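You operate a simulated robot arm through the tools that you are given. There is no shell and no other tool. Be economical: measure what you need, move in short steps, check, and stop when the job is done.

You run a simulated robot arm. Do the job below in one go: nothing can be reset, and whatever is moved stays where it is left.

JOB
Stack the dark blue coil labelled "S" from the top of the far grey bench on top of the dark blue coil marked "Q". Then open the left bench drawer, take the green housing that says "A" from the top of the grey bench and put it in the inside of the left bench drawer and shut the drawer again. The order counts.

The check looks at the end state, three seconds after you hand in, the way a careful person would. Anything else that was tipped, shoved, dropped, spilled or broken makes it a failure.

ROBOT AND FRAMES
A 6-joint arm with a two-finger gripper on a trunk, on a base that drives. Base frame: it is fixed to the floor where the robot stands at the start and does not move with it; the origin is under the middle of the robot, x ahead of it, y to its left, z up; the surface under the hand at the start is at about z = 740. Lengths are in mm, angles in rad, forces in N, time in s.
With the tool pointing down near the work surface it reaches from about 460 to 820 mm from the robot's upright axis, wherever it stands. Its first joint turns from -2.897 to 2.897 rad. Places, roughly: green housing [-6500, 11500, 750]; inside of the left bench drawer [-6400, 8700, 700]; left bench drawer [-6300, 8700, 700]. Payload 1.66 kg.
The TCP is the grasp point between the finger pads, 16 mm short of the fingertips. In the tool frame z runs along the fingers and y along their closing line. Largest opening 111 mm; the body of the gripper starts 104 mm behind the TCP.
Orientation is that of the tool frame in the base frame, as a unit quaternion [w, x, y, z]. With the fingers straight down and closing along the base's y, the tool's x points along the base's -x, its y along +y and its z along -z.

CONTROLS
- The arm moves only by the tool step_arm. Its arguments are lists of equal length, an entry for each row: "dp": the shift along the base's x, y, z in mm, a list of three; "turn": the turn, a rotation vector about the base's x, y, z in rad, a list of three; "gripper": the closure, from 0 (fully open) to 1 (shut). In form: {"dp": [[tx, ty, tz], ...], "turn": [[ax, ay, az], ...], "gripper": [gripper, ...]}. A call has 1 to 10 rows; each row shifts and turns the commanded pose from where the row before left it. A row lasts 0.2 s, in which the tool goes at most 50 mm and 0.15 rad; a call with a longer step from one row to the next is refused whole, and so is a gripper value outside its range. A pose out of reach is approached as far as the arm can. The call stops where the force on the tool passes 40 N (or 10 N more than at its start, if that is more) or the arm is blocked; 0.2 s more then pass. The fingers move at their own pace and stop on an object; they squeeze with about 32 N. The grip force told is the motor's: it shows also when the fingers shut on nothing. Time passes only in rows, and 0.2 s behind the last, so rows that do not move let the fingers close. The reply holds the time, the measured pose of the TCP, the force on the tool along the base axes, the opening and the grip force, in the units named above and with some noise, with the torque about the TCP (base axes, N m) and any sound that the robot's microphone picked up, and new pictures: "pictures" is both (left out), scene, wrist or none.
- Cameras (640 x 400 px; columns grow to the right, rows downward): "scene" is now at [52.2, 210.7, 1497.5]; the picture's right is [0.26, -0.97, 0.00], its down [-0.77, -0.21, -0.60] and it looks along [0.58, 0.16, -0.80] (base axes); focal length 296 px, centre (320, 200). "wrist" rides on the gripper at [70, 14, -143] in the tool frame; the picture's right is [-0.19, 0.98, 0.00], its down [-0.87, -0.17, -0.47] and it looks along [-0.46, -0.09, 0.88] (tool axes); focal length 230 px, centre (320, 200). There is no depth. A picture from a camera that has moved, and an enlarged one, comes with that camera's place and axes in the base frame and with its lens.
- raise_lower(by): slides the trunk up (or, below 0, down) by that many mm; the arm and the scene camera ride with it, the base frame stays. It gives what a move gives, with no picture.
- base_move(legs): drives the robot by 1 to 6 legs, each [ahead, left, turn to the left] in mm, mm and rad, along the robot's own axes; the way and the turn of a leg run together, so that a leg with both is an arc; at most 1500 mm and 3.142 rad a leg. The arm and the cameras ride along, it lands a little off, and it stops where it bumps. It gives what a move gives, and a new picture of the scene camera.
- aim_head(pan, tilt): turns the head with the scene camera to pan (to the left, within 2.094 rad either way) and tilt (down, from -0.506 to 1.204), counted from straight ahead of the robot. It gives what a move gives, and a new picture of the scene camera.
- zoom(camera, box): a new picture of the part [left, top, right, bottom] of that camera's present view, enlarged. It takes no simulated time.
- job_done(): hands the job in; it is judged then, once.

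Go step by step. Nothing tells you exact positions but the pictures and the camera data: compare them with the known pose of the tool, close in by small moves and look again before you grip or let go. The budget is 165 turns and 260 pictures, counting those below and the enlarged ones. Unless the task says otherwise, let go and move clear before handing in, and close with one line.

The tools are called after ">>>" by a JSON object that holds its "op" and its "data". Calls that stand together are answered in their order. step_arm: Moves the arm, as the interface text tells. Its arguments: {"type":"object","properties":{"dp":{"type":"array"},"turn":{"type":"array"},"gripper":{"type":"array"},"pictures":{"type":"string","enum":["both","scene","wrist","none"]}},"required":["dp","turn","gripper"]} The other tools are called the same way: raise_lower (by) slides the trunk up or down; base_move (legs) drives the base; aim_head (pan, tilt) turns the head that bears the scene camera; zoom (camera, box) takes an enlarged picture of a part of a camera's view; job_done () hands the job in.

At the start:

```text
time: 0.0
tcp_pos: [511.7, 71.2, 974.4]
ee_rot: [0.0, 0.0, 1.0, 0.0]
ft_force: [-0.1, 0.0, 0.2]
moment: [0.0, 0.01, 0.01]
opening: 111.1
gripper_force: 0.0
trunk travel left (down, up): [-100.0, 490.0]
robot x, y, heading: [0.3, 1.9, 0.002]
head pan, tilt: [0.264, 0.922]
```

scene: 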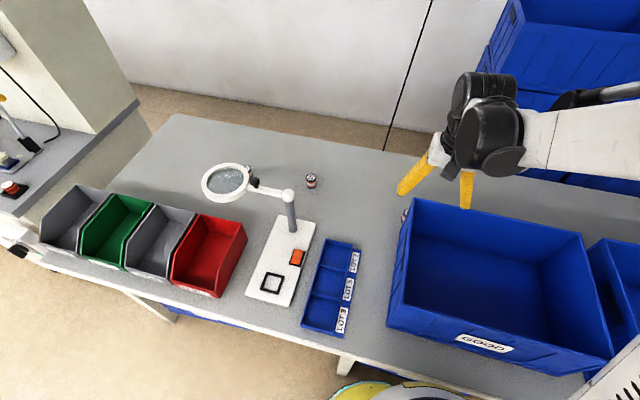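
wrist: 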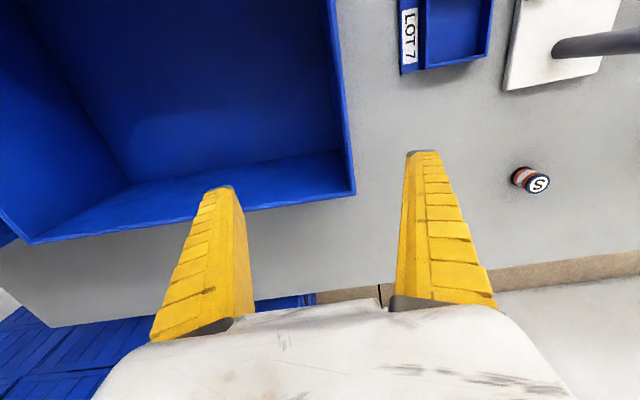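

I see a grey bench with a small coil marked S behind the lamp stand, and other small parts nearby. I'll zoom in to identify the coils.

>>> {"op": "zoom", "data": {"camera": "scene", "box": [200, 130, 440, 280]}}

>>> {"op": "zoom", "data": {"camera": "wrist", "box": [440, 100, 640, 225]}}

>>> {"op": "zoom", "data": {"camera": "scene", "box": [0, 80, 160, 280]}}

```text
2.67 times, centred on (320, 205) of scene
camera zoom: at [52.2, 210.7, 1497.5], right [0.26, -0.97, 0.0], down [-0.77, -0.21, -0.6], along [0.58, 0.16, -0.8], focal length 788 px, centre (320, 187)
```

zoom: 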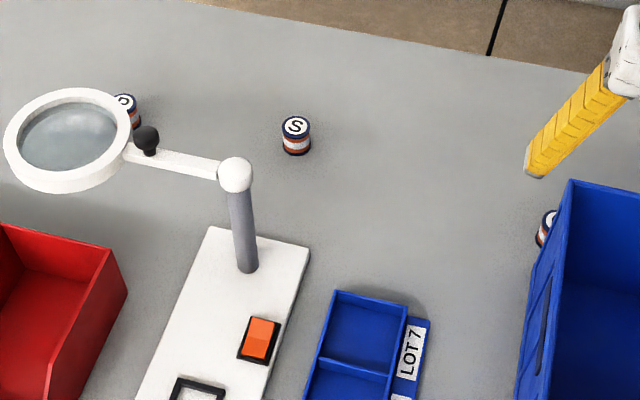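

```text
3.20 times, centred on (540, 162) of wrist
camera zoom: at [441.4, 84.5, 1118.0], right [0.19, 0.98, 0.0], down [0.87, -0.17, 0.47], along [0.46, -0.09, -0.88], focal length 736 px, centre (-384, 320)
```

zoom: 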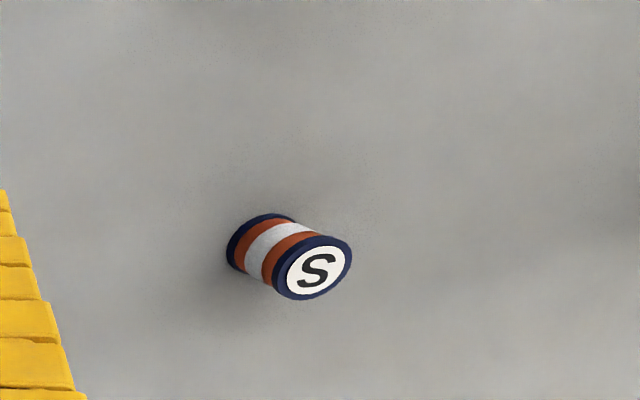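

```text
2.00 times, centred on (80, 180) of scene
camera zoom: at [52.2, 210.7, 1497.5], right [0.26, -0.97, 0.0], down [-0.77, -0.21, -0.6], along [0.58, 0.16, -0.8], focal length 591 px, centre (800, 240)
```

zoom: 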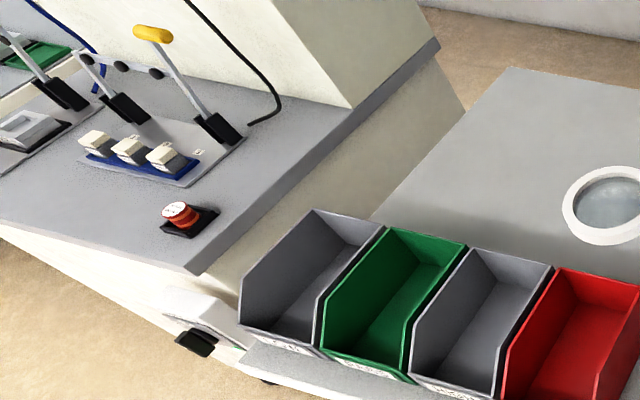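

>>> {"op": "zoom", "data": {"camera": "scene", "box": [225, 150, 273, 180]}}

>>> {"op": "zoom", "data": {"camera": "scene", "box": [384, 195, 432, 225]}}

>>> {"op": "aim_head", "data": {"pan": 1.0, "tilt": 0.5}}

>>> {"op": "aim_head", "data": {"pan": -0.6, "tilt": 0.6}}

```text
13.33 times, centred on (249, 165) of scene
camera zoom: at [52.2, 210.7, 1497.5], right [0.26, -0.97, 0.0], down [-0.77, -0.21, -0.6], along [0.58, 0.16, -0.8], focal length 3941 px, centre (1267, 667)
```

zoom: 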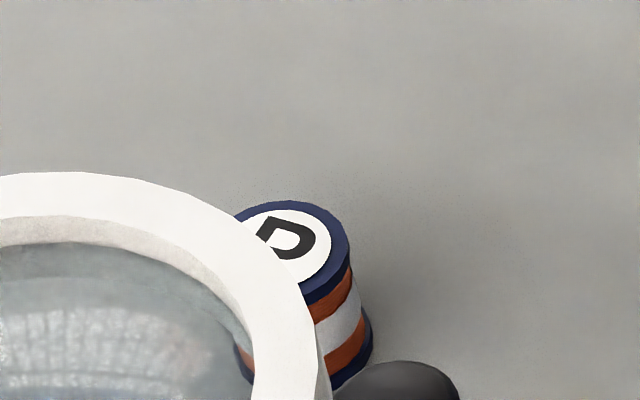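

```text
13.33 times, centred on (408, 210) of scene
camera zoom: at [52.2, 210.7, 1497.5], right [0.26, -0.97, 0.0], down [-0.77, -0.21, -0.6], along [0.58, 0.16, -0.8], focal length 3941 px, centre (-853, 67)
```

zoom: 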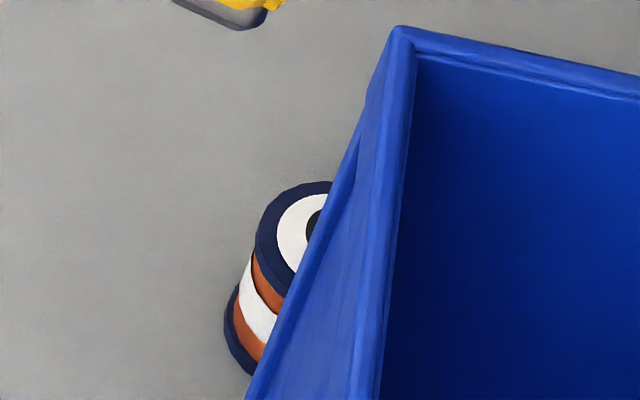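

```text
time: 1.1
tcp_pos: [510.7, 72.0, 974.7]
ee_rot: [0.0, 0.0, 1.0, 0.0]
ft_force: [-0.9, 0.9, 0.3]
moment: [0.01, 0.0, 0.03]
opening: 110.7
gripper_force: 0.2
trunk travel left (down, up): [-100.0, 490.0]
robot x, y, heading: [-4.0, 0.5, -0.0]
head pan, tilt: [1.0, 0.499]
camera scene: at [29.7, 267.8, 1532.9], right [0.84, -0.54, 0.0], down [-0.26, -0.4, -0.88], along [0.47, 0.74, -0.48], focal length 296 px, centre (320, 200)
```

scene: 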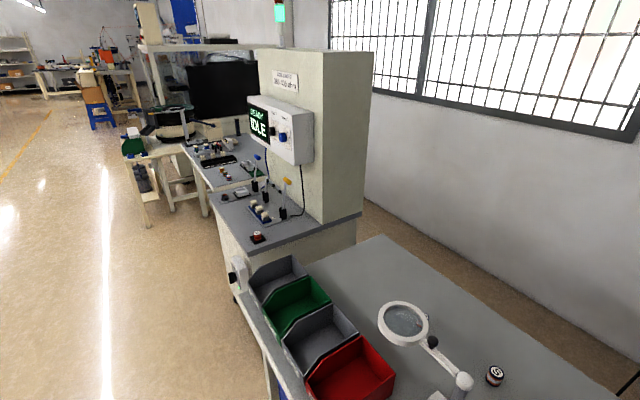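

```text
time: 2.8
tcp_pos: [511.6, 71.7, 975.3]
ee_rot: [-0.001, -0.001, 1.0, 0.0]
ft_force: [-0.2, -0.5, 0.2]
moment: [-0.01, 0.04, -0.03]
opening: 111.0
gripper_force: 0.0
trunk travel left (down, up): [-100.0, 490.0]
robot x, y, heading: [2.2, 2.1, -0.001]
head pan, tilt: [-0.6, 0.6]
camera scene: at [53.5, 141.4, 1523.9], right [-0.56, -0.83, 0.0], down [-0.47, 0.32, -0.83], along [0.68, -0.47, -0.56], focal length 296 px, centre (320, 200)
```

scene: 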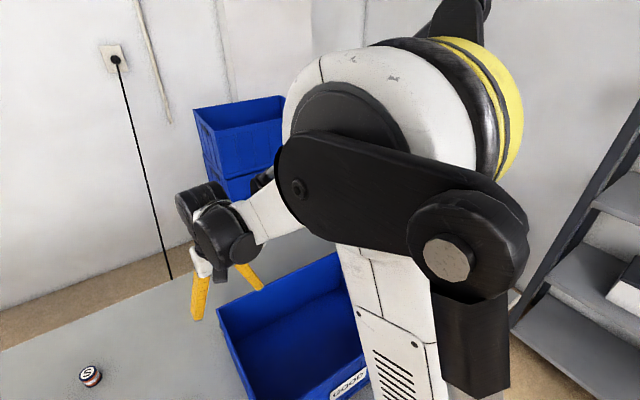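

D is under the magnifier, S stands at about (659, 408), and Q is probably next to the blue tote at about (612, 85). I'll swing the hand toward S while turning the tool so that the camera looks back at Q.

>>> {"op": "step_arm", "data": {"dp": [[12, 28, 0], [12, 28, 0], [12, 28, 0], [12, 28, 0], [12, 28, 0], [12, 28, 0], [12, 28, 0], [12, 28, 0], [12, 28, 0], [12, 28, 0]], "turn": [[0, 0, -0.148], [0, 0, -0.148], [0, 0, -0.148], [0, 0, -0.148], [0, 0, -0.148], [0, 0, -0.148], [0, 0, -0.148], [0, 0, -0.148], [0, 0, -0.148], [0, 0, -0.148]], "gripper": [0, 0, 0, 0, 0, 0, 0, 0, 0, 0]}}

>>> {"op": "aim_head", "data": {"pan": 0.264, "tilt": 0.922}}

```text
time: 5.0
tcp_pos: [631.2, 351.0, 974.3]
ee_rot: [-0.001, 0.675, 0.737, 0.0]
ft_force: [0.4, -0.1, 0.0]
moment: [0.03, 0.0, 0.0]
opening: 110.9
gripper_force: 0.1
trunk travel left (down, up): [-100.0, 490.0]
robot x, y, heading: [-2.1, 3.4, -0.003]
head pan, tilt: [-0.6, 0.6]
camera scene: at [53.7, 141.6, 1523.8], right [-0.56, -0.83, 0.0], down [-0.47, 0.32, -0.83], along [0.68, -0.47, -0.56], focal length 296 px, centre (320, 200)
camera wrist: at [638.9, 421.4, 1118.0], right [0.99, -0.1, 0.0], down [-0.09, -0.88, 0.47], along [-0.05, -0.47, -0.88], focal length 230 px, centre (320, 200)
```

scene: 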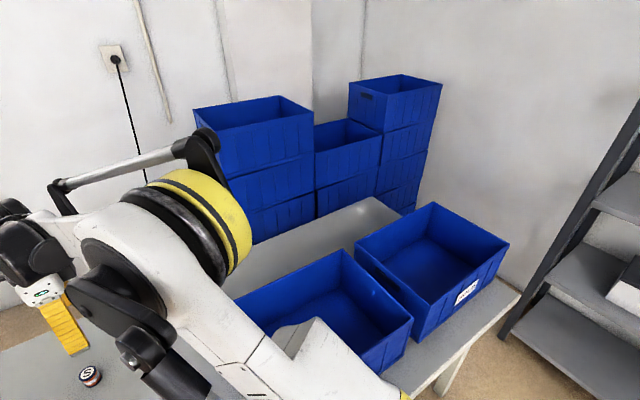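
wrist: 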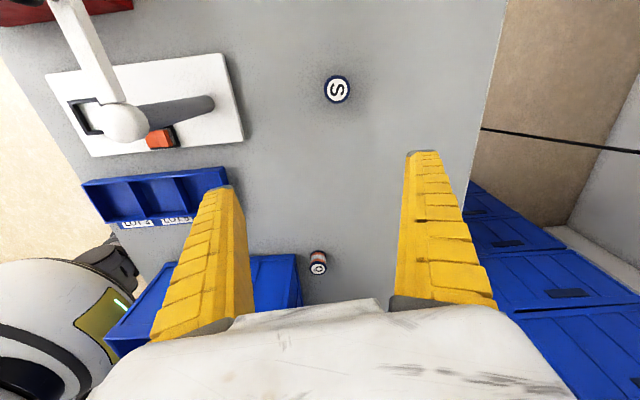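

```text
time: 6.1
tcp_pos: [631.3, 350.3, 974.7]
ee_rot: [0.0, 0.674, 0.739, -0.001]
ft_force: [-0.5, 0.2, -0.1]
moment: [-0.02, 0.0, 0.0]
opening: 110.7
gripper_force: 0.1
trunk travel left (down, up): [-100.0, 490.0]
robot x, y, heading: [0.5, 1.4, -0.002]
head pan, tilt: [0.264, 0.922]
camera scene: at [52.3, 210.6, 1497.5], right [0.26, -0.97, 0.0], down [-0.77, -0.21, -0.6], along [0.58, 0.16, -0.8], focal length 296 px, centre (320, 200)
```

scene: 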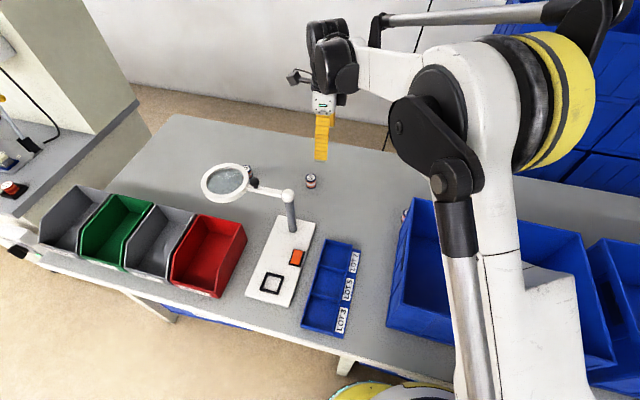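

Q should be visible at wrist pixel (318, 262), clear of the tote. I'll zoom in to confirm it and measure both coils.

>>> {"op": "zoom", "data": {"camera": "wrist", "box": [264, 230, 360, 290]}}

>>> {"op": "zoom", "data": {"camera": "wrist", "box": [288, 60, 384, 120]}}

```text
6.67 times, centred on (312, 260) of wrist
camera zoom: at [638.2, 420.9, 1118.1], right [1.0, -0.1, 0.0], down [-0.09, -0.88, 0.47], along [-0.05, -0.47, -0.88], focal length 1534 px, centre (373, -200)
```

zoom: 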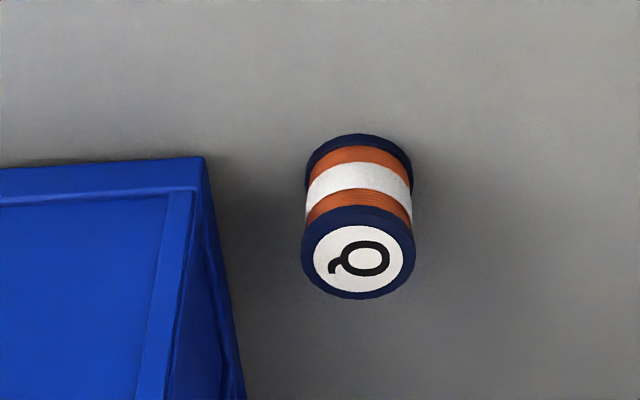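

```text
6.67 times, centred on (336, 90) of wrist
camera zoom: at [638.2, 420.9, 1118.1], right [1.0, -0.1, 0.0], down [-0.09, -0.88, 0.47], along [-0.05, -0.47, -0.88], focal length 1534 px, centre (213, 933)
```

zoom: 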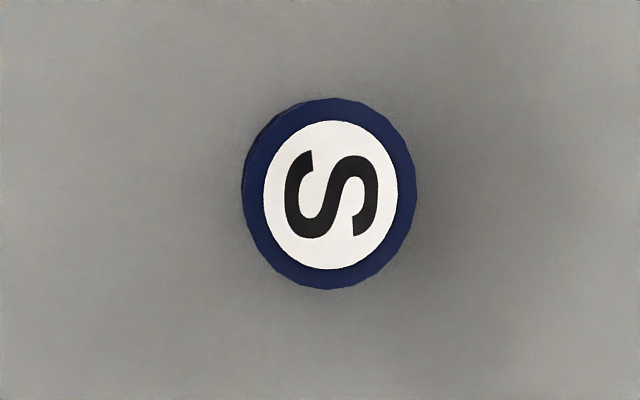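

S is at about (660, 405) and Q at about (598, 84), both roughly 35 mm wide and 35 mm tall. The tote wall is on Q's −x side, so I'll turn the tool to close mostly along y with the camera on the +x side, and hover over S.

>>> {"op": "step_arm", "data": {"dp": [[4, 8, 0], [4, 8, 0], [4, 8, 0], [4, 8, 0], [4, 8, 0], [4, 8, 0], [4, 7, 0], [1, 0, -30], [0, 0, -30], [0, 0, -30]], "turn": [[0, 0, -0.148], [0, 0, -0.148], [0, 0, -0.148], [0, 0, -0.148], [0, 0, -0.148], [0, 0, -0.148], [0, 0, -0.148], [0, 0, -0.148], [0, 0, 0], [0, 0, 0]], "gripper": [0, 0, 0, 0, 0, 0, 0, 0, 0, 0]}}

```text
time: 8.3
tcp_pos: [671.5, 380.0, 904.9]
ee_rot: [-0.007, 0.946, 0.325, -0.001]
ft_force: [-0.3, -0.1, -0.8]
moment: [0.0, 0.01, -0.04]
opening: 110.9
gripper_force: 0.0
out of reach, approached as far as the arm can: row 7, 8
trunk travel left (down, up): [-100.0, 490.0]
robot x, y, heading: [3.2, 0.3, -0.001]
head pan, tilt: [0.264, 0.922]
camera scene: at [52.5, 210.8, 1497.5], right [0.26, -0.97, 0.0], down [-0.77, -0.21, -0.6], along [0.58, 0.16, -0.8], focal length 296 px, centre (320, 200)
camera wrist: at [737.2, 410.0, 1046.9], right [0.45, -0.89, -0.01], down [-0.78, -0.4, 0.47], along [-0.43, -0.2, -0.88], focal length 230 px, centre (320, 200)
```

scene: 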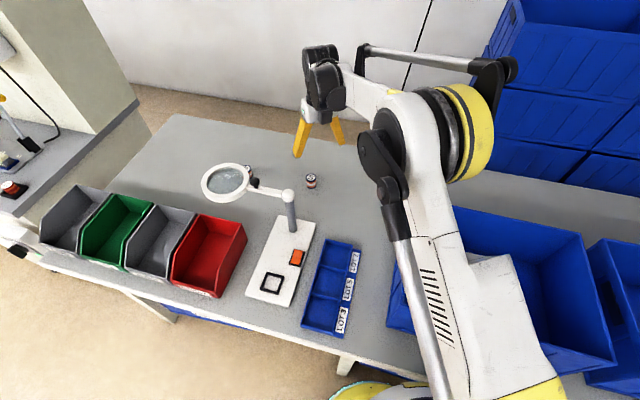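
wrist: 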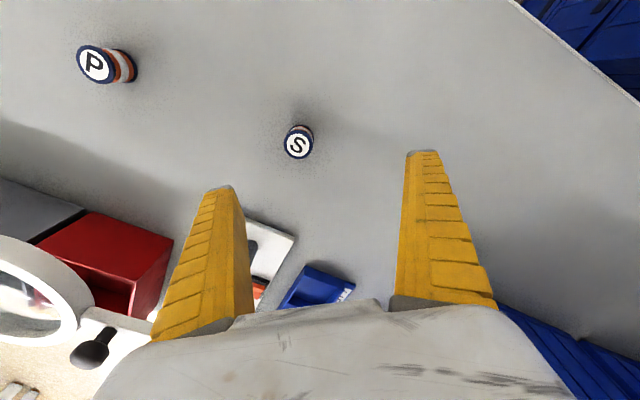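

The turned pose is reachable and S measures (659, 404). I'll centre over it and go partway down.

>>> {"op": "step_arm", "data": {"dp": [[0, 0, -30], [-6, 8, -30], [-6, 8, 0], [0, 8, 0], [0, 0, 0]], "turn": [[0, 0, 0], [0, 0, 0], [0, 0, 0], [0, 0, 0], [0, 0, 0]], "gripper": [0, 0, 0, 0, 0]}}

```text
time: 9.5
tcp_pos: [669.6, 388.2, 845.4]
ee_rot: [-0.007, 0.944, 0.33, -0.002]
ft_force: [0.1, 0.2, 0.7]
moment: [-0.03, 0.0, 0.0]
opening: 111.0
gripper_force: 0.1
out of reach, approached as far as the arm can: row 3, 4
trunk travel left (down, up): [-100.0, 490.0]
robot x, y, heading: [3.0, -1.0, 0.001]
head pan, tilt: [0.264, 0.922]
camera scene: at [52.3, 210.7, 1497.5], right [0.26, -0.97, 0.0], down [-0.77, -0.21, -0.6], along [0.58, 0.16, -0.8], focal length 296 px, centre (320, 200)
camera wrist: at [734.1, 418.6, 987.8], right [0.46, -0.89, -0.02], down [-0.78, -0.41, 0.47], along [-0.43, -0.21, -0.88], focal length 230 px, centre (320, 200)
```

scene: 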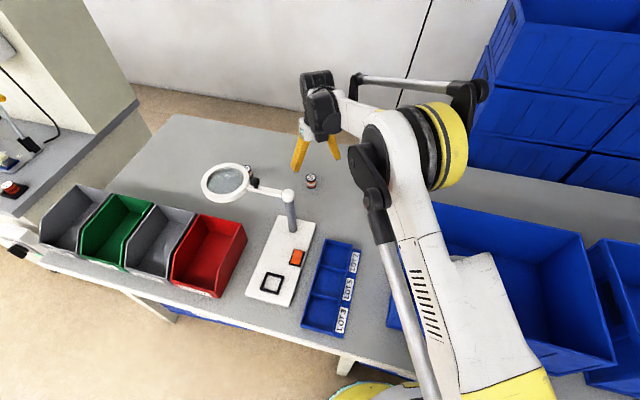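
wrist: 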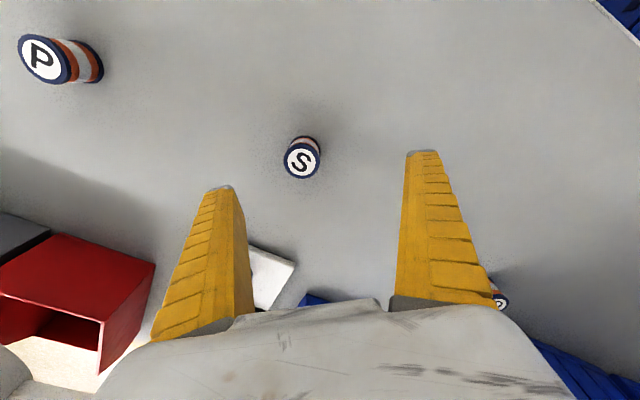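

The wrist's yaw seems to be at its limit here, since it reached only 38° from +x. I'll turn back slightly and centre over S.

>>> {"op": "step_arm", "data": {"dp": [[0, 0, 0], [0, 0, 0], [-5, 8, 0], [-5, 8, 0], [0, 0, 0]], "turn": [[0, 0, 0.145], [0, 0, 0.145], [0, 0, 0], [0, 0, 0], [0, 0, 0]], "gripper": [0, 0, 0, 0, 0], "pictures": "wrist"}}

```text
time: 10.7
tcp_pos: [659.8, 403.9, 844.3]
ee_rot: [-0.006, 0.889, 0.458, -0.002]
ft_force: [0.4, 0.2, -0.2]
moment: [0.03, 0.0, -0.01]
opening: 110.8
gripper_force: 0.1
trunk travel left (down, up): [-100.0, 490.0]
robot x, y, heading: [-0.6, -0.3, 0.001]
head pan, tilt: [0.264, 0.922]
camera wrist: at [713.3, 451.4, 987.6], right [0.69, -0.72, -0.01], down [-0.63, -0.61, 0.47], along [-0.35, -0.32, -0.88], focal length 230 px, centre (320, 200)
```

wrist: 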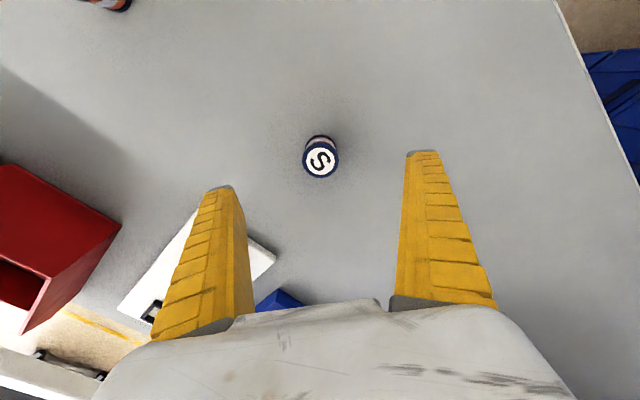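

I'm centred over S within a millimetre or so. I'll correct the tiny tilt and descend to z≈762.

>>> {"op": "step_arm", "data": {"dp": [[1, 1, -27], [0, 0, -28], [0, 0, -18], [0, 0, -9], [0, 0, 0]], "turn": [[-0.009, -0.009, 0], [0, 0, 0], [0, 0, 0], [0, 0, 0], [0, 0, 0]], "gripper": [0, 0, 0, 0, 0]}}

```text
time: 11.9
tcp_pos: [661.9, 405.7, 762.0]
ee_rot: [0.0, 0.889, 0.458, 0.0]
ft_force: [1.1, -0.4, -0.2]
moment: [0.0, 0.02, 0.02]
opening: 111.0
gripper_force: 0.1
trunk travel left (down, up): [-100.0, 490.0]
robot x, y, heading: [2.6, -3.1, -0.001]
head pan, tilt: [0.264, 0.922]
camera scene: at [52.3, 210.7, 1497.5], right [0.26, -0.97, 0.0], down [-0.77, -0.21, -0.6], along [0.58, 0.16, -0.8], focal length 296 px, centre (320, 200)
camera wrist: at [713.0, 453.3, 905.4], right [0.69, -0.72, 0.0], down [-0.64, -0.61, 0.47], along [-0.34, -0.33, -0.88], focal length 230 px, centre (320, 200)
```

scene: 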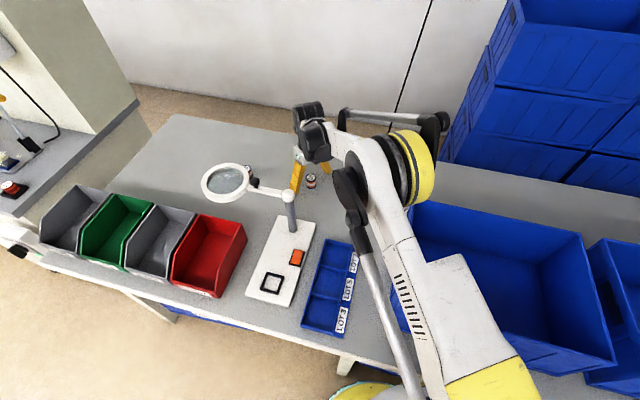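
wrist: 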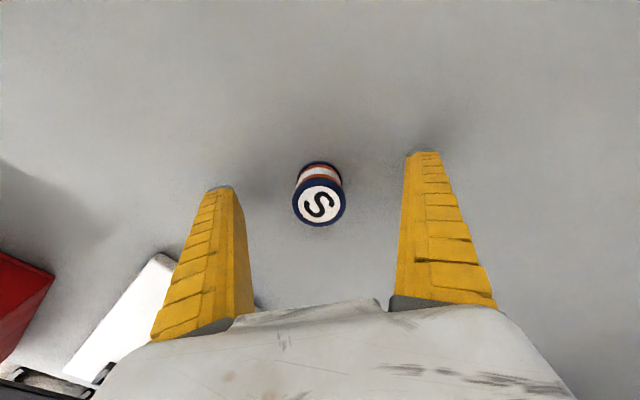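

S sits between the fingers. I'll make a tiny adjustment and close.

>>> {"op": "step_arm", "data": {"dp": [[-1, -2, 0], [0, 0, 0], [0, 0, 0], [0, 0, 0], [0, 0, 0]], "turn": [[0, 0, 0], [0, 0, 0], [0, 0, 0], [0, 0, 0], [0, 0, 0]], "gripper": [0, 0.4, 0.75, 0.75, 0.75], "pictures": "wrist"}}

```text
time: 13.1
tcp_pos: [660.3, 402.3, 762.6]
ee_rot: [0.0, 0.889, 0.458, 0.0]
ft_force: [-1.3, -0.3, 3.1]
moment: [0.02, -0.04, 0.02]
opening: 30.0
gripper_force: 24.9
trunk travel left (down, up): [-100.0, 490.0]
robot x, y, heading: [-3.0, -0.3, 0.005]
head pan, tilt: [0.264, 0.922]
camera wrist: at [711.7, 451.5, 905.6], right [0.69, -0.72, 0.0], down [-0.64, -0.61, 0.47], along [-0.34, -0.33, -0.88], focal length 230 px, centre (320, 200)
```

wrist: 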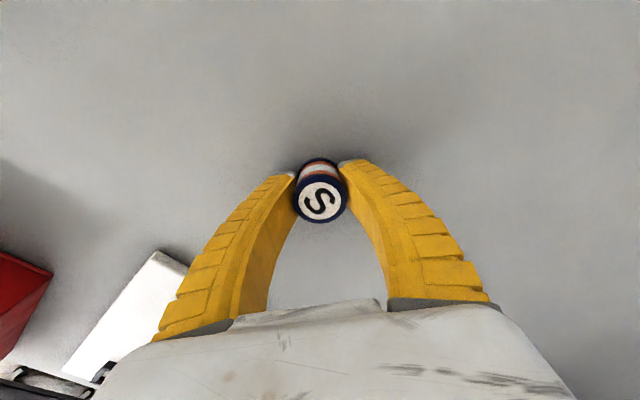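

S is gripped. I'll lift it and carry it toward Q, stopping short to look.

>>> {"op": "step_arm", "data": {"dp": [[0, 0, 20], [0, 0, 40], [0, 0, 40], [-5, -40, 0], [-5, -40, 0], [-5, -40, 0], [-5, -40, 0], [-5, -40, 0], [-2, -20, 0], [0, 0, 0]], "turn": [[0, 0, 0], [0, 0, 0], [0, 0, 0], [0, 0, -0.05], [0, 0, -0.07], [0, 0, -0.07], [0, 0, -0.07], [0, 0, -0.07], [0, 0, 0], [0, 0, 0]], "gripper": [0.9, 0.9, 0.9, 0.9, 0.9, 0.9, 0.9, 0.9, 0.9, 0.9]}}

```text
time: 15.3
tcp_pos: [634.7, 181.4, 861.9]
ee_rot: [0.001, 0.952, 0.305, 0.0]
ft_force: [0.1, 0.6, 0.3]
moment: [0.03, -0.02, -0.01]
opening: 25.6
gripper_force: 32.0
trunk travel left (down, up): [-100.0, 490.0]
robot x, y, heading: [-0.4, 2.4, -0.0]
head pan, tilt: [0.264, 0.922]
camera scene: at [52.3, 210.7, 1497.5], right [0.26, -0.97, 0.0], down [-0.77, -0.21, -0.6], along [0.58, 0.16, -0.8], focal length 296 px, centre (320, 200)
camera wrist: at [698.9, 211.3, 1004.7], right [0.42, -0.91, 0.0], down [-0.8, -0.37, 0.47], along [-0.43, -0.2, -0.88], focal length 230 px, centre (320, 200)
```

scene: 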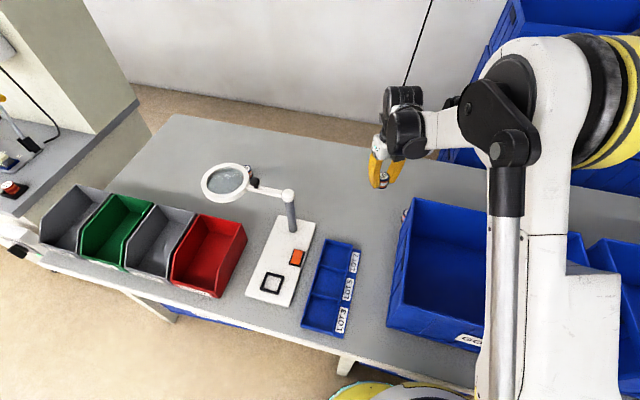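
wrist: 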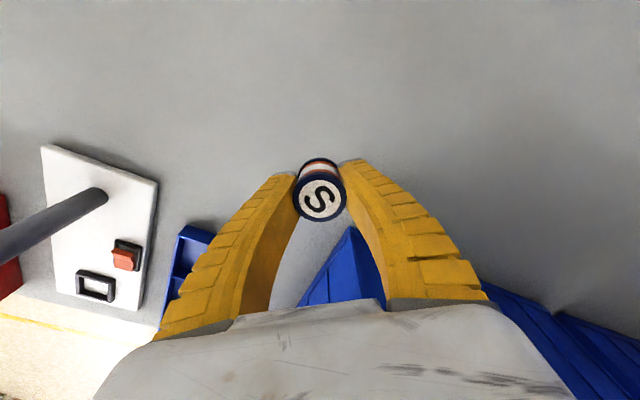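

Q is hidden behind the right finger. I'll rise to z≈960 over Q's estimated place, from where it should show above S in the wrist view.

>>> {"op": "step_arm", "data": {"dp": [[0, 0, 49], [0, 0, 49], [-12, -33, 0], [-12, -33, 0], [-12, -31, 0], [0, 0, 0]], "turn": [[0, 0, 0], [0, 0, 0], [0, 0, 0], [0, 0, 0], [0, 0, 0], [0, 0, 0]], "gripper": [0.9, 0.9, 0.9, 0.9, 0.9, 0.9]}}

>>> {"op": "zoom", "data": {"camera": "wrist", "box": [240, 90, 400, 190]}}

```text
time: 16.7
tcp_pos: [597.7, 86.4, 961.2]
ee_rot: [0.0, 0.952, 0.306, 0.0]
ft_force: [0.3, 0.0, 0.2]
moment: [0.02, 0.0, 0.0]
opening: 25.5
gripper_force: 31.7
trunk travel left (down, up): [-100.0, 490.0]
robot x, y, heading: [0.4, -0.8, 0.003]
head pan, tilt: [0.264, 0.922]
camera scene: at [52.3, 210.5, 1497.5], right [0.26, -0.97, 0.0], down [-0.77, -0.21, -0.6], along [0.58, 0.16, -0.8], focal length 296 px, centre (320, 200)
camera wrist: at [662.1, 115.2, 1103.7], right [0.42, -0.91, 0.0], down [-0.8, -0.37, 0.47], along [-0.43, -0.2, -0.88], focal length 230 px, centre (320, 200)
```

scene: 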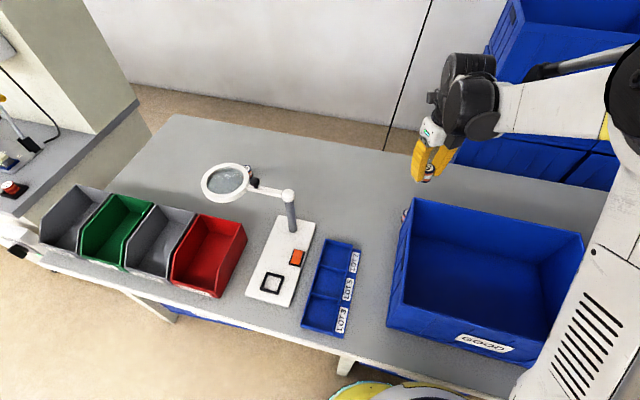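
wrist: 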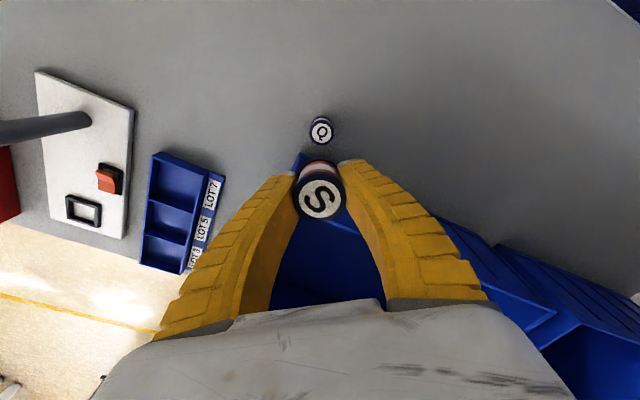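

```text
4.00 times, centred on (320, 140) of wrist
camera zoom: at [662.1, 115.2, 1103.7], right [0.42, -0.91, 0.0], down [-0.8, -0.37, 0.47], along [-0.43, -0.2, -0.88], focal length 920 px, centre (320, 440)
```

zoom: 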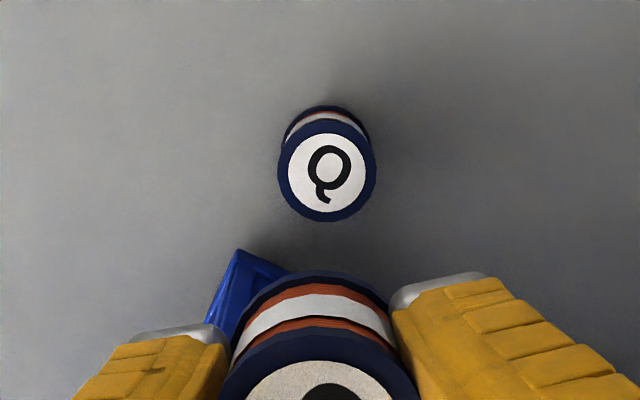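

Relative to the held S, Q lies about (+1.4, −2.6) mm away in base axes. I'll apply that and descend partway, then recheck.

>>> {"op": "step_arm", "data": {"dp": [[1.4, -2.6, 0], [0, 0, -30], [0, 0, -30], [0, 0, 0]], "turn": [[0, 0, 0], [0, 0, 0], [0, 0, 0], [0, 0, 0]], "gripper": [0.9, 0.9, 0.9, 0.9], "pictures": "none"}}

>>> {"op": "zoom", "data": {"camera": "wrist", "box": [240, 110, 400, 210]}}

```text
time: 17.7
tcp_pos: [599.6, 82.2, 901.5]
ee_rot: [0.0, 0.952, 0.305, 0.0]
ft_force: [-0.1, -0.1, 0.6]
moment: [0.03, 0.0, 0.0]
opening: 25.3
gripper_force: 32.2
trunk travel left (down, up): [-100.0, 490.0]
robot x, y, heading: [0.9, 0.7, -0.0]
head pan, tilt: [0.264, 0.922]
```

```text
4.00 times, centred on (320, 160) of wrist
camera zoom: at [663.3, 112.7, 1043.4], right [0.42, -0.91, 0.0], down [-0.8, -0.37, 0.47], along [-0.43, -0.2, -0.88], focal length 920 px, centre (320, 360)
```

zoom: 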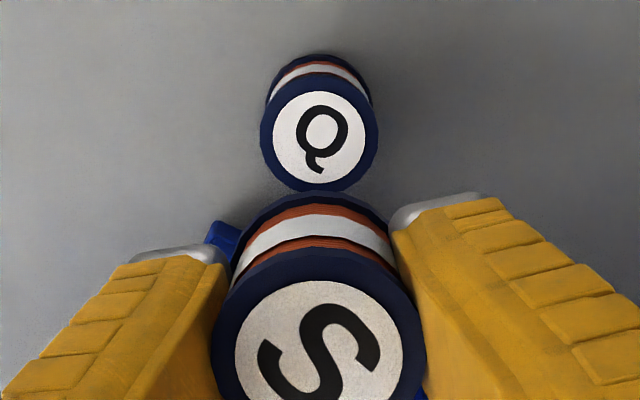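

S is aligned with Q within about half a millimetre. I'll descend to just above contact.

>>> {"op": "step_arm", "data": {"dp": [[0, 0, -30], [0, 0, -30], [0, 0, -20], [0, 0, -12], [0, 0, 0]], "turn": [[0, 0, 0], [0, 0, 0], [0, 0, 0], [0, 0, 0], [0, 0, 0]], "gripper": [0.9, 0.9, 0.9, 0.9, 0.9]}}

>>> {"op": "zoom", "data": {"camera": "wrist", "box": [240, 110, 400, 210]}}

>>> {"op": "zoom", "data": {"camera": "scene", "box": [360, 140, 456, 240]}}

```text
time: 18.9
tcp_pos: [599.9, 83.7, 809.0]
ee_rot: [0.0, 0.952, 0.306, 0.0]
ft_force: [0.5, -0.4, -0.5]
moment: [0.05, 0.03, 0.0]
opening: 25.1
gripper_force: 32.1
trunk travel left (down, up): [-100.0, 490.0]
robot x, y, heading: [-0.8, 0.2, 0.002]
head pan, tilt: [0.264, 0.922]
camera scene: at [52.4, 210.7, 1497.5], right [0.26, -0.97, 0.0], down [-0.77, -0.21, -0.6], along [0.58, 0.16, -0.8], focal length 296 px, centre (320, 200)
camera wrist: at [663.6, 112.6, 951.9], right [0.42, -0.91, 0.0], down [-0.8, -0.37, 0.47], along [-0.43, -0.2, -0.88], focal length 230 px, centre (320, 200)
```

scene: 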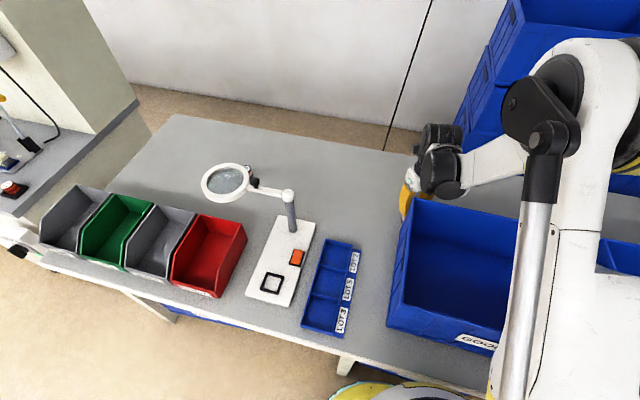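
wrist: 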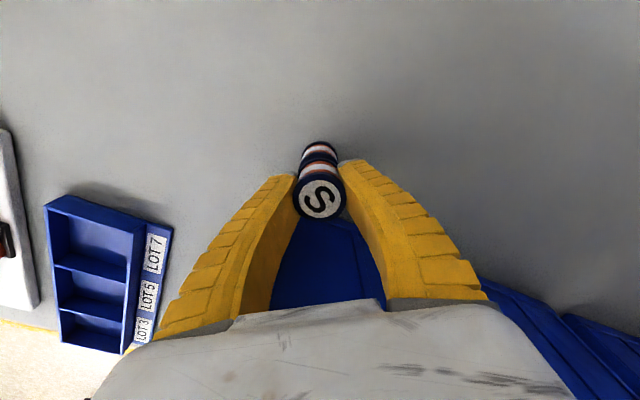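

```text
4.00 times, centred on (320, 160) of wrist
camera zoom: at [663.6, 112.6, 951.9], right [0.42, -0.91, 0.0], down [-0.8, -0.37, 0.47], along [-0.43, -0.2, -0.88], focal length 920 px, centre (320, 360)
```

zoom: 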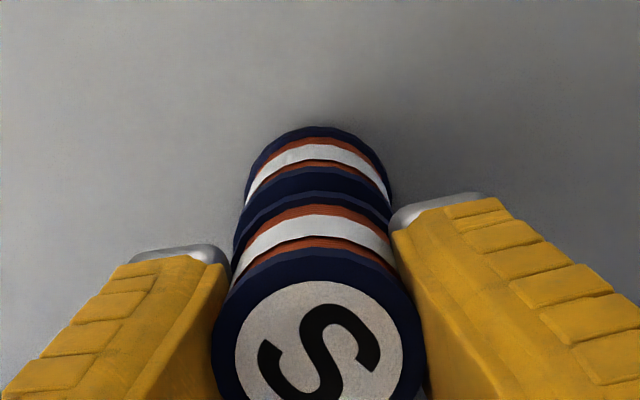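

```text
4.00 times, centred on (408, 190) of scene
camera zoom: at [52.4, 210.7, 1497.5], right [0.26, -0.97, 0.0], down [-0.77, -0.21, -0.6], along [0.58, 0.16, -0.8], focal length 1182 px, centre (-32, 240)
```

zoom: 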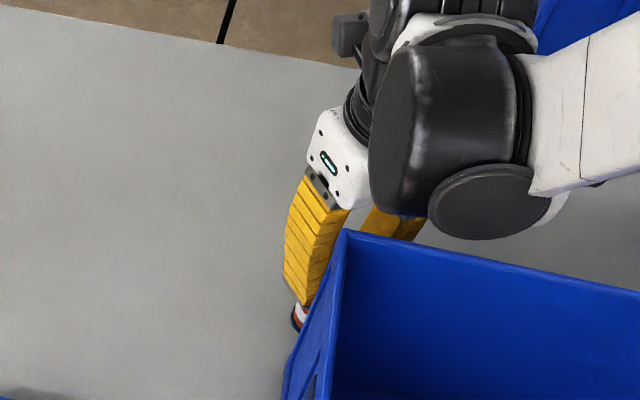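

The stack lines up well and nothing is touching the tote. I'll lower in small steps until contact.

>>> {"op": "step_arm", "data": {"dp": [[0, 0, -5], [0, 0, -2], [0, 0, -1], [0, 0, 0]], "turn": [[0, 0, 0], [0, 0, 0], [0, 0, 0], [0, 0, 0]], "gripper": [0.9, 0.9, 0.9, 0.9], "pictures": "none"}}

```text
time: 19.9
tcp_pos: [598.6, 82.2, 801.9]
ee_rot: [0.001, 0.952, 0.306, 0.001]
ft_force: [0.8, 1.1, -1.1]
moment: [0.0, -0.01, 0.01]
opening: 25.1
gripper_force: 32.1
trunk travel left (down, up): [-100.0, 490.0]
robot x, y, heading: [-0.4, -1.0, -0.001]
head pan, tilt: [0.264, 0.922]
```

>>> {"op": "step_arm", "data": {"dp": [[0, 0, -1], [0, 0, -1], [0, 0, 0]], "turn": [[0, 0, 0], [0, 0, 0], [0, 0, 0]], "gripper": [0.9, 0.9, 0.9], "pictures": "none"}}

>>> {"op": "zoom", "data": {"camera": "wrist", "box": [240, 110, 400, 210]}}

```text
time: 20.7
tcp_pos: [599.4, 83.1, 799.6]
ee_rot: [0.001, 0.952, 0.305, 0.001]
ft_force: [3.0, 1.6, 12.7]
moment: [0.11, -0.28, -0.01]
opening: 26.0
gripper_force: 32.0
trunk travel left (down, up): [-100.0, 490.0]
robot x, y, heading: [0.8, 1.0, -0.002]
head pan, tilt: [0.264, 0.922]
```

```text
4.00 times, centred on (320, 160) of wrist
camera zoom: at [663.2, 112.3, 942.6], right [0.42, -0.91, 0.0], down [-0.8, -0.37, 0.47], along [-0.43, -0.2, -0.88], focal length 920 px, centre (320, 360)
```

zoom: 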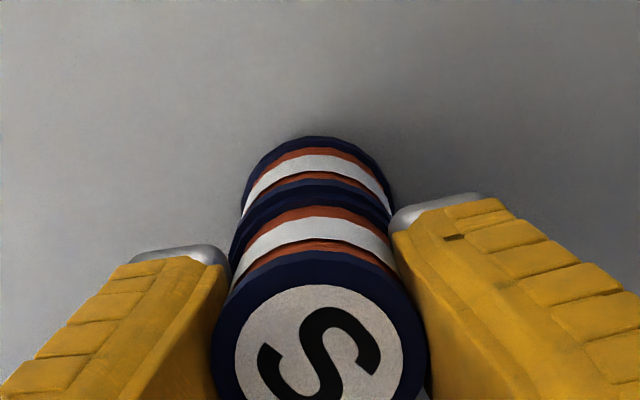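

S is in contact with Q at about 13 N. I'll relieve the force slightly, open gently, then rise straight up.

>>> {"op": "step_arm", "data": {"dp": [[0, 0, 1], [0, 0, 0], [0, 0, 0], [0, 0, 0], [0, 0, 0], [0, 0, 0]], "turn": [[0, 0, 0], [0, 0, 0], [0, 0, 0], [0, 0, 0], [0, 0, 0], [0, 0, 0]], "gripper": [0.85, 0.78, 0.7, 0.6, 0.45, 0.3], "pictures": "wrist"}}

```text
time: 22.1
tcp_pos: [599.0, 83.1, 800.2]
ee_rot: [0.001, 0.952, 0.305, 0.001]
ft_force: [0.1, 1.2, -0.3]
moment: [-0.04, -0.02, -0.01]
opening: 78.8
gripper_force: 1.3
trunk travel left (down, up): [-100.0, 490.0]
robot x, y, heading: [2.4, 2.9, 0.001]
head pan, tilt: [0.264, 0.922]
camera wrist: at [663.5, 112.2, 942.7], right [0.42, -0.91, 0.0], down [-0.8, -0.37, 0.47], along [-0.43, -0.2, -0.88], focal length 230 px, centre (320, 200)
```

wrist: 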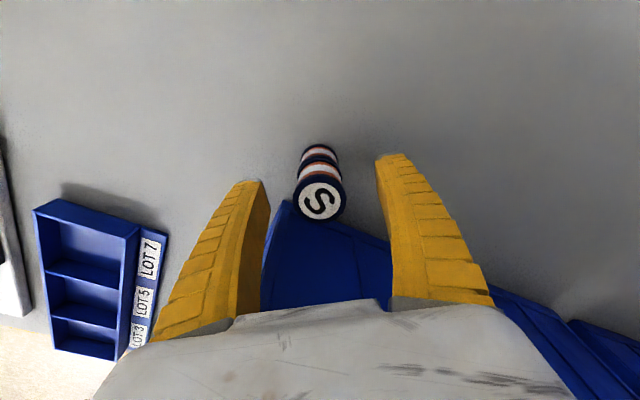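

The stack stands free. I'll rise straight up and verify it.

>>> {"op": "step_arm", "data": {"dp": [[0, 0, 25], [0, 0, 40], [0, 0, 45], [0, 0, 45], [0, 0, 45], [0, 0, 0]], "turn": [[0, 0, 0], [0, 0, 0], [0, 0, 0], [0, 0, 0], [0, 0, 0], [0, 0, 0]], "gripper": [0.3, 0.3, 0.3, 0.3, 0.3, 0.3]}}

>>> {"op": "zoom", "data": {"camera": "wrist", "box": [240, 80, 400, 180]}}

```text
time: 23.5
tcp_pos: [598.7, 82.3, 1001.2]
ee_rot: [0.001, 0.952, 0.306, 0.0]
ft_force: [-0.1, 0.1, 0.0]
moment: [0.02, -0.01, -0.03]
opening: 79.2
gripper_force: 1.0
trunk travel left (down, up): [-100.0, 490.0]
robot x, y, heading: [0.2, -3.7, -0.002]
head pan, tilt: [0.264, 0.922]
camera scene: at [52.1, 210.6, 1497.5], right [0.26, -0.97, 0.0], down [-0.77, -0.21, -0.6], along [0.58, 0.16, -0.8], focal length 296 px, centre (320, 200)
camera wrist: at [663.3, 112.4, 1142.6], right [0.42, -0.91, 0.0], down [-0.8, -0.37, 0.47], along [-0.43, -0.2, -0.88], focal length 230 px, centre (320, 200)
```

scene: 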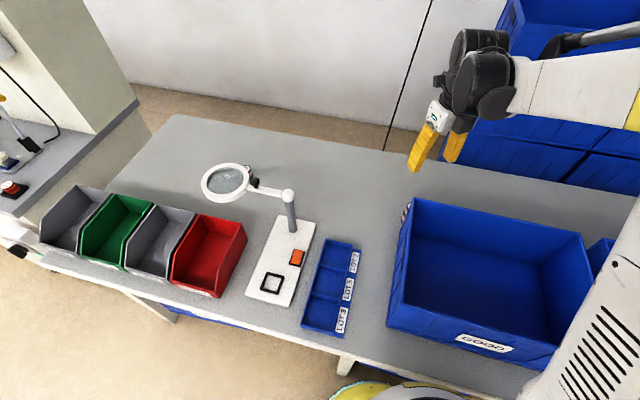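
wrist: 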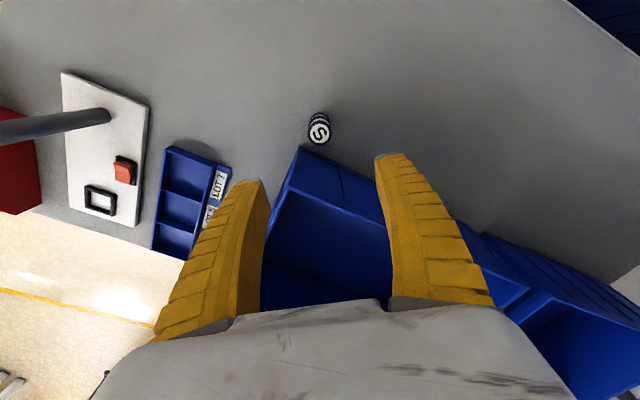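

```text
4.00 times, centred on (320, 130) of wrist
camera zoom: at [663.3, 112.4, 1142.6], right [0.42, -0.91, 0.0], down [-0.8, -0.37, 0.47], along [-0.43, -0.2, -0.88], focal length 920 px, centre (320, 480)
```

zoom: 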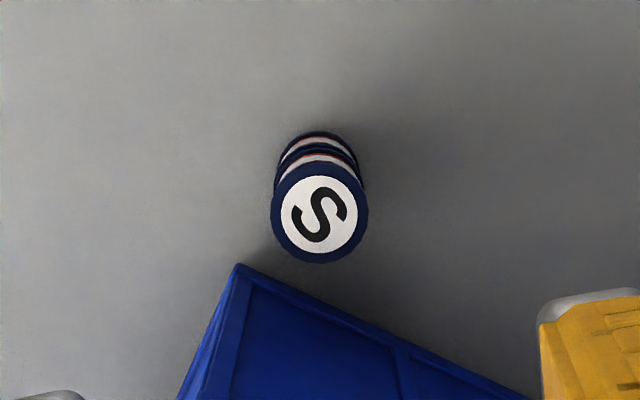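

Task one is done: S sits squarely on Q. Now I'll retract the arm to a compact pose for driving.

>>> {"op": "step_arm", "data": {"dp": [[-10, 0, 10], [-10, 0, 10], [-10, 0, 10], [-10, 0, 10], [-10, 0, 10], [-10, 0, 10], [-10, 0, 10], [-10, 0, 10], [-10, 0, 10], [-10, 0, 0]], "turn": [[0, 0, 0.148], [0, 0, 0.148], [0, 0, 0.148], [0, 0, 0.148], [0, 0, 0.148], [0, 0, 0.148], [0, 0, 0.148], [0, 0, 0.148], [0, 0, 0.148], [0, 0, 0.148]], "gripper": [0, 0, 0, 0, 0, 0, 0, 0, 0, 0], "pictures": "none"}}

>>> {"op": "step_arm", "data": {"dp": [[-5, 0, 0], [-5, 0, 0], [-5, 0, 0], [-5, 0, 0], [-5, 0, 0], [-5, 0, 0], [-5, 0, 0], [0, 0, 0]], "turn": [[0, 0, 0.148], [0, 0, 0.148], [0, 0, 0.148], [0, 0, 0.148], [0, 0, 0.148], [0, 0, 0.148], [0, 0, 0.148], [0, 0, 0]], "gripper": [0, 0, 0, 0, 0, 0, 0, 0], "pictures": "none"}}

>>> {"op": "base_move", "data": {"legs": [[-600, 0, 0]]}}

>>> {"op": "aim_head", "data": {"pan": 1.9, "tilt": 0.3}}

```text
time: 25.7
tcp_pos: [499.2, 83.5, 1089.7]
ee_rot: [0.0, 0.495, 0.869, 0.001]
ft_force: [-0.3, 0.1, 0.0]
moment: [0.03, 0.03, 0.0]
opening: 110.8
gripper_force: 0.0
trunk travel left (down, up): [-100.0, 490.0]
robot x, y, heading: [-0.7, -0.5, -0.002]
head pan, tilt: [0.264, 0.922]
```

```text
time: 27.5
tcp_pos: [462.3, 82.8, 1090.0]
ee_rot: [0.001, 0.0, 1.0, 0.0]
ft_force: [-0.1, -0.1, 0.4]
moment: [0.02, -0.01, 0.01]
opening: 110.9
gripper_force: 0.1
trunk travel left (down, up): [-100.0, 490.0]
robot x, y, heading: [2.6, -0.8, -0.001]
head pan, tilt: [0.264, 0.922]
```

```text
time: 30.9
tcp_pos: [-138.0, 83.1, 1089.7]
ee_rot: [-0.001, 0.0, 1.0, 0.001]
ft_force: [0.0, -0.1, 0.2]
moment: [-0.01, -0.05, -0.02]
opening: 111.1
gripper_force: 0.0
trunk travel left (down, up): [-100.0, 490.0]
robot x, y, heading: [-601.4, -0.4, 0.005]
head pan, tilt: [0.264, 0.922]
camera scene: at [-550.5, 209.6, 1497.5], right [0.26, -0.96, 0.0], down [-0.77, -0.21, -0.6], along [0.58, 0.16, -0.8], focal length 296 px, centre (320, 200)
```

scene: 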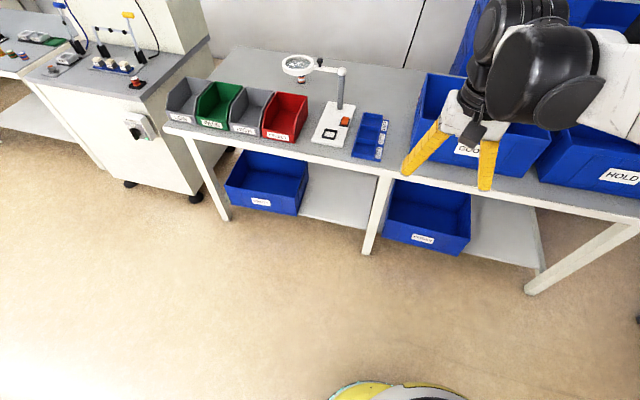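

```text
time: 32.6
tcp_pos: [-137.5, 82.7, 1090.3]
ee_rot: [0.0, 0.0, 1.0, -0.001]
ft_force: [0.1, -1.0, -0.6]
moment: [0.02, -0.02, -0.01]
opening: 110.8
gripper_force: 0.1
trunk travel left (down, up): [-100.0, 490.0]
robot x, y, heading: [-601.8, -3.1, 0.002]
head pan, tilt: [1.901, 0.3]
camera scene: at [-652.4, 278.2, 1551.3], right [0.94, 0.33, 0.0], down [0.1, -0.28, -0.96], along [-0.31, 0.9, -0.3], focal length 296 px, centre (320, 200)
```

scene: 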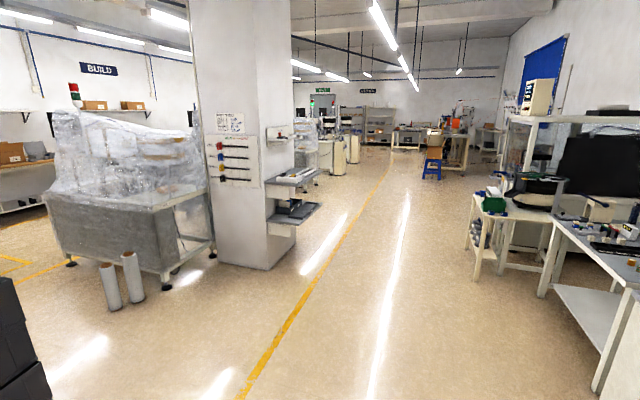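

The room opens to the left (+y) with a clear corridor around x ≈ −900, bounded by a yellow line at x ≈ −1500. I'll turn left and drive along it.

>>> {"op": "base_move", "data": {"legs": [[0, 0, 1.571], [1500, 300, 0], [1500, 0, 0], [1500, 0, 0]]}}

>>> {"op": "aim_head", "data": {"pan": 0.6, "tilt": 0.25}}

```text
refused: leg 2 is longer than a leg can be; nothing moved
```

```text
time: 34.1
tcp_pos: [-138.2, 84.4, 1090.5]
ee_rot: [0.0, 0.0, 1.0, -0.001]
ft_force: [-1.2, -0.9, -0.4]
moment: [-0.01, -0.01, -0.01]
opening: 110.9
gripper_force: 0.1
trunk travel left (down, up): [-100.0, 490.0]
robot x, y, heading: [-598.4, -2.3, 0.005]
head pan, tilt: [0.6, 0.25]
camera scene: at [-545.1, 243.1, 1556.1], right [0.57, -0.82, 0.0], down [-0.2, -0.14, -0.97], along [0.8, 0.55, -0.25], focal length 296 px, centre (320, 200)
```

scene: 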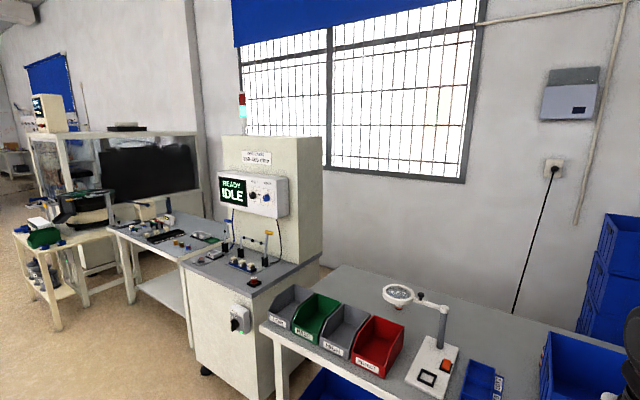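

>>> {"op": "base_move", "data": {"legs": [[0, 0, 1.566], [1400, 300, 0], [1500, 0, 0], [1500, 0, 0]]}}

>>> {"op": "aim_head", "data": {"pan": 0.9, "tilt": 0.25}}

```text
time: 59.0
tcp_pos: [-981.4, 4840.0, 1090.3]
ee_rot: [-0.001, 0.71, -0.704, 0.0]
ft_force: [-0.2, -0.7, 0.6]
moment: [-0.02, -0.02, -0.03]
opening: 110.8
gripper_force: 0.0
trunk travel left (down, up): [-100.0, 490.0]
robot x, y, heading: [-889.3, 4376.5, 1.579]
head pan, tilt: [0.6, 0.25]
camera scene: at [-1135.8, 4434.0, 1556.1], right [0.82, 0.57, 0.0], down [0.14, -0.2, -0.97], along [-0.56, 0.79, -0.25], focal length 296 px, centre (320, 200)
```

scene: 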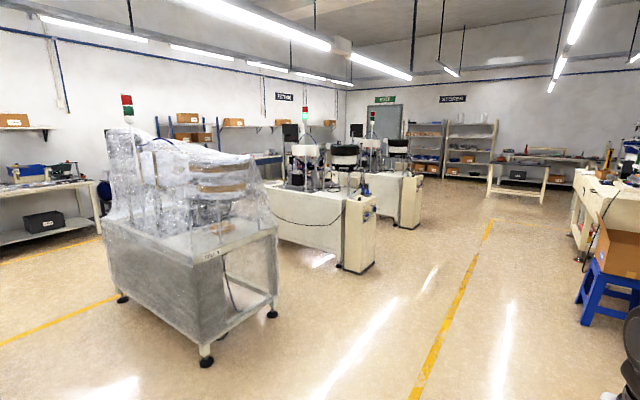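

```text
time: 59.8
tcp_pos: [-981.0, 4841.1, 1088.8]
ee_rot: [0.0, 0.711, -0.704, -0.001]
ft_force: [-0.3, -0.1, 0.4]
moment: [-0.01, -0.01, -0.02]
opening: 111.0
gripper_force: 0.0
trunk travel left (down, up): [-100.0, 490.0]
robot x, y, heading: [-889.5, 4380.5, 1.579]
head pan, tilt: [0.901, 0.25]
camera scene: at [-1155.9, 4414.6, 1556.1], right [0.61, 0.79, 0.0], down [0.2, -0.15, -0.97], along [-0.77, 0.59, -0.25], focal length 296 px, centre (320, 200)
```

scene: 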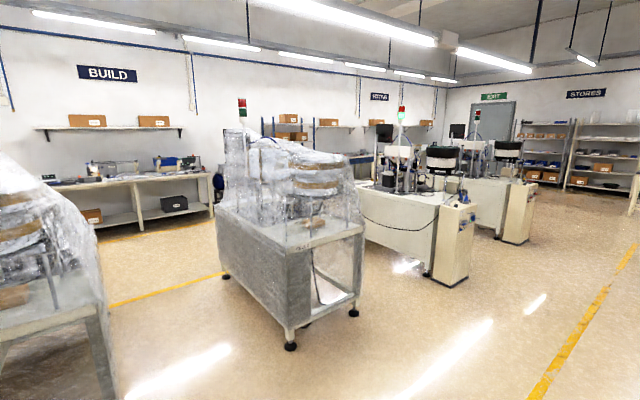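

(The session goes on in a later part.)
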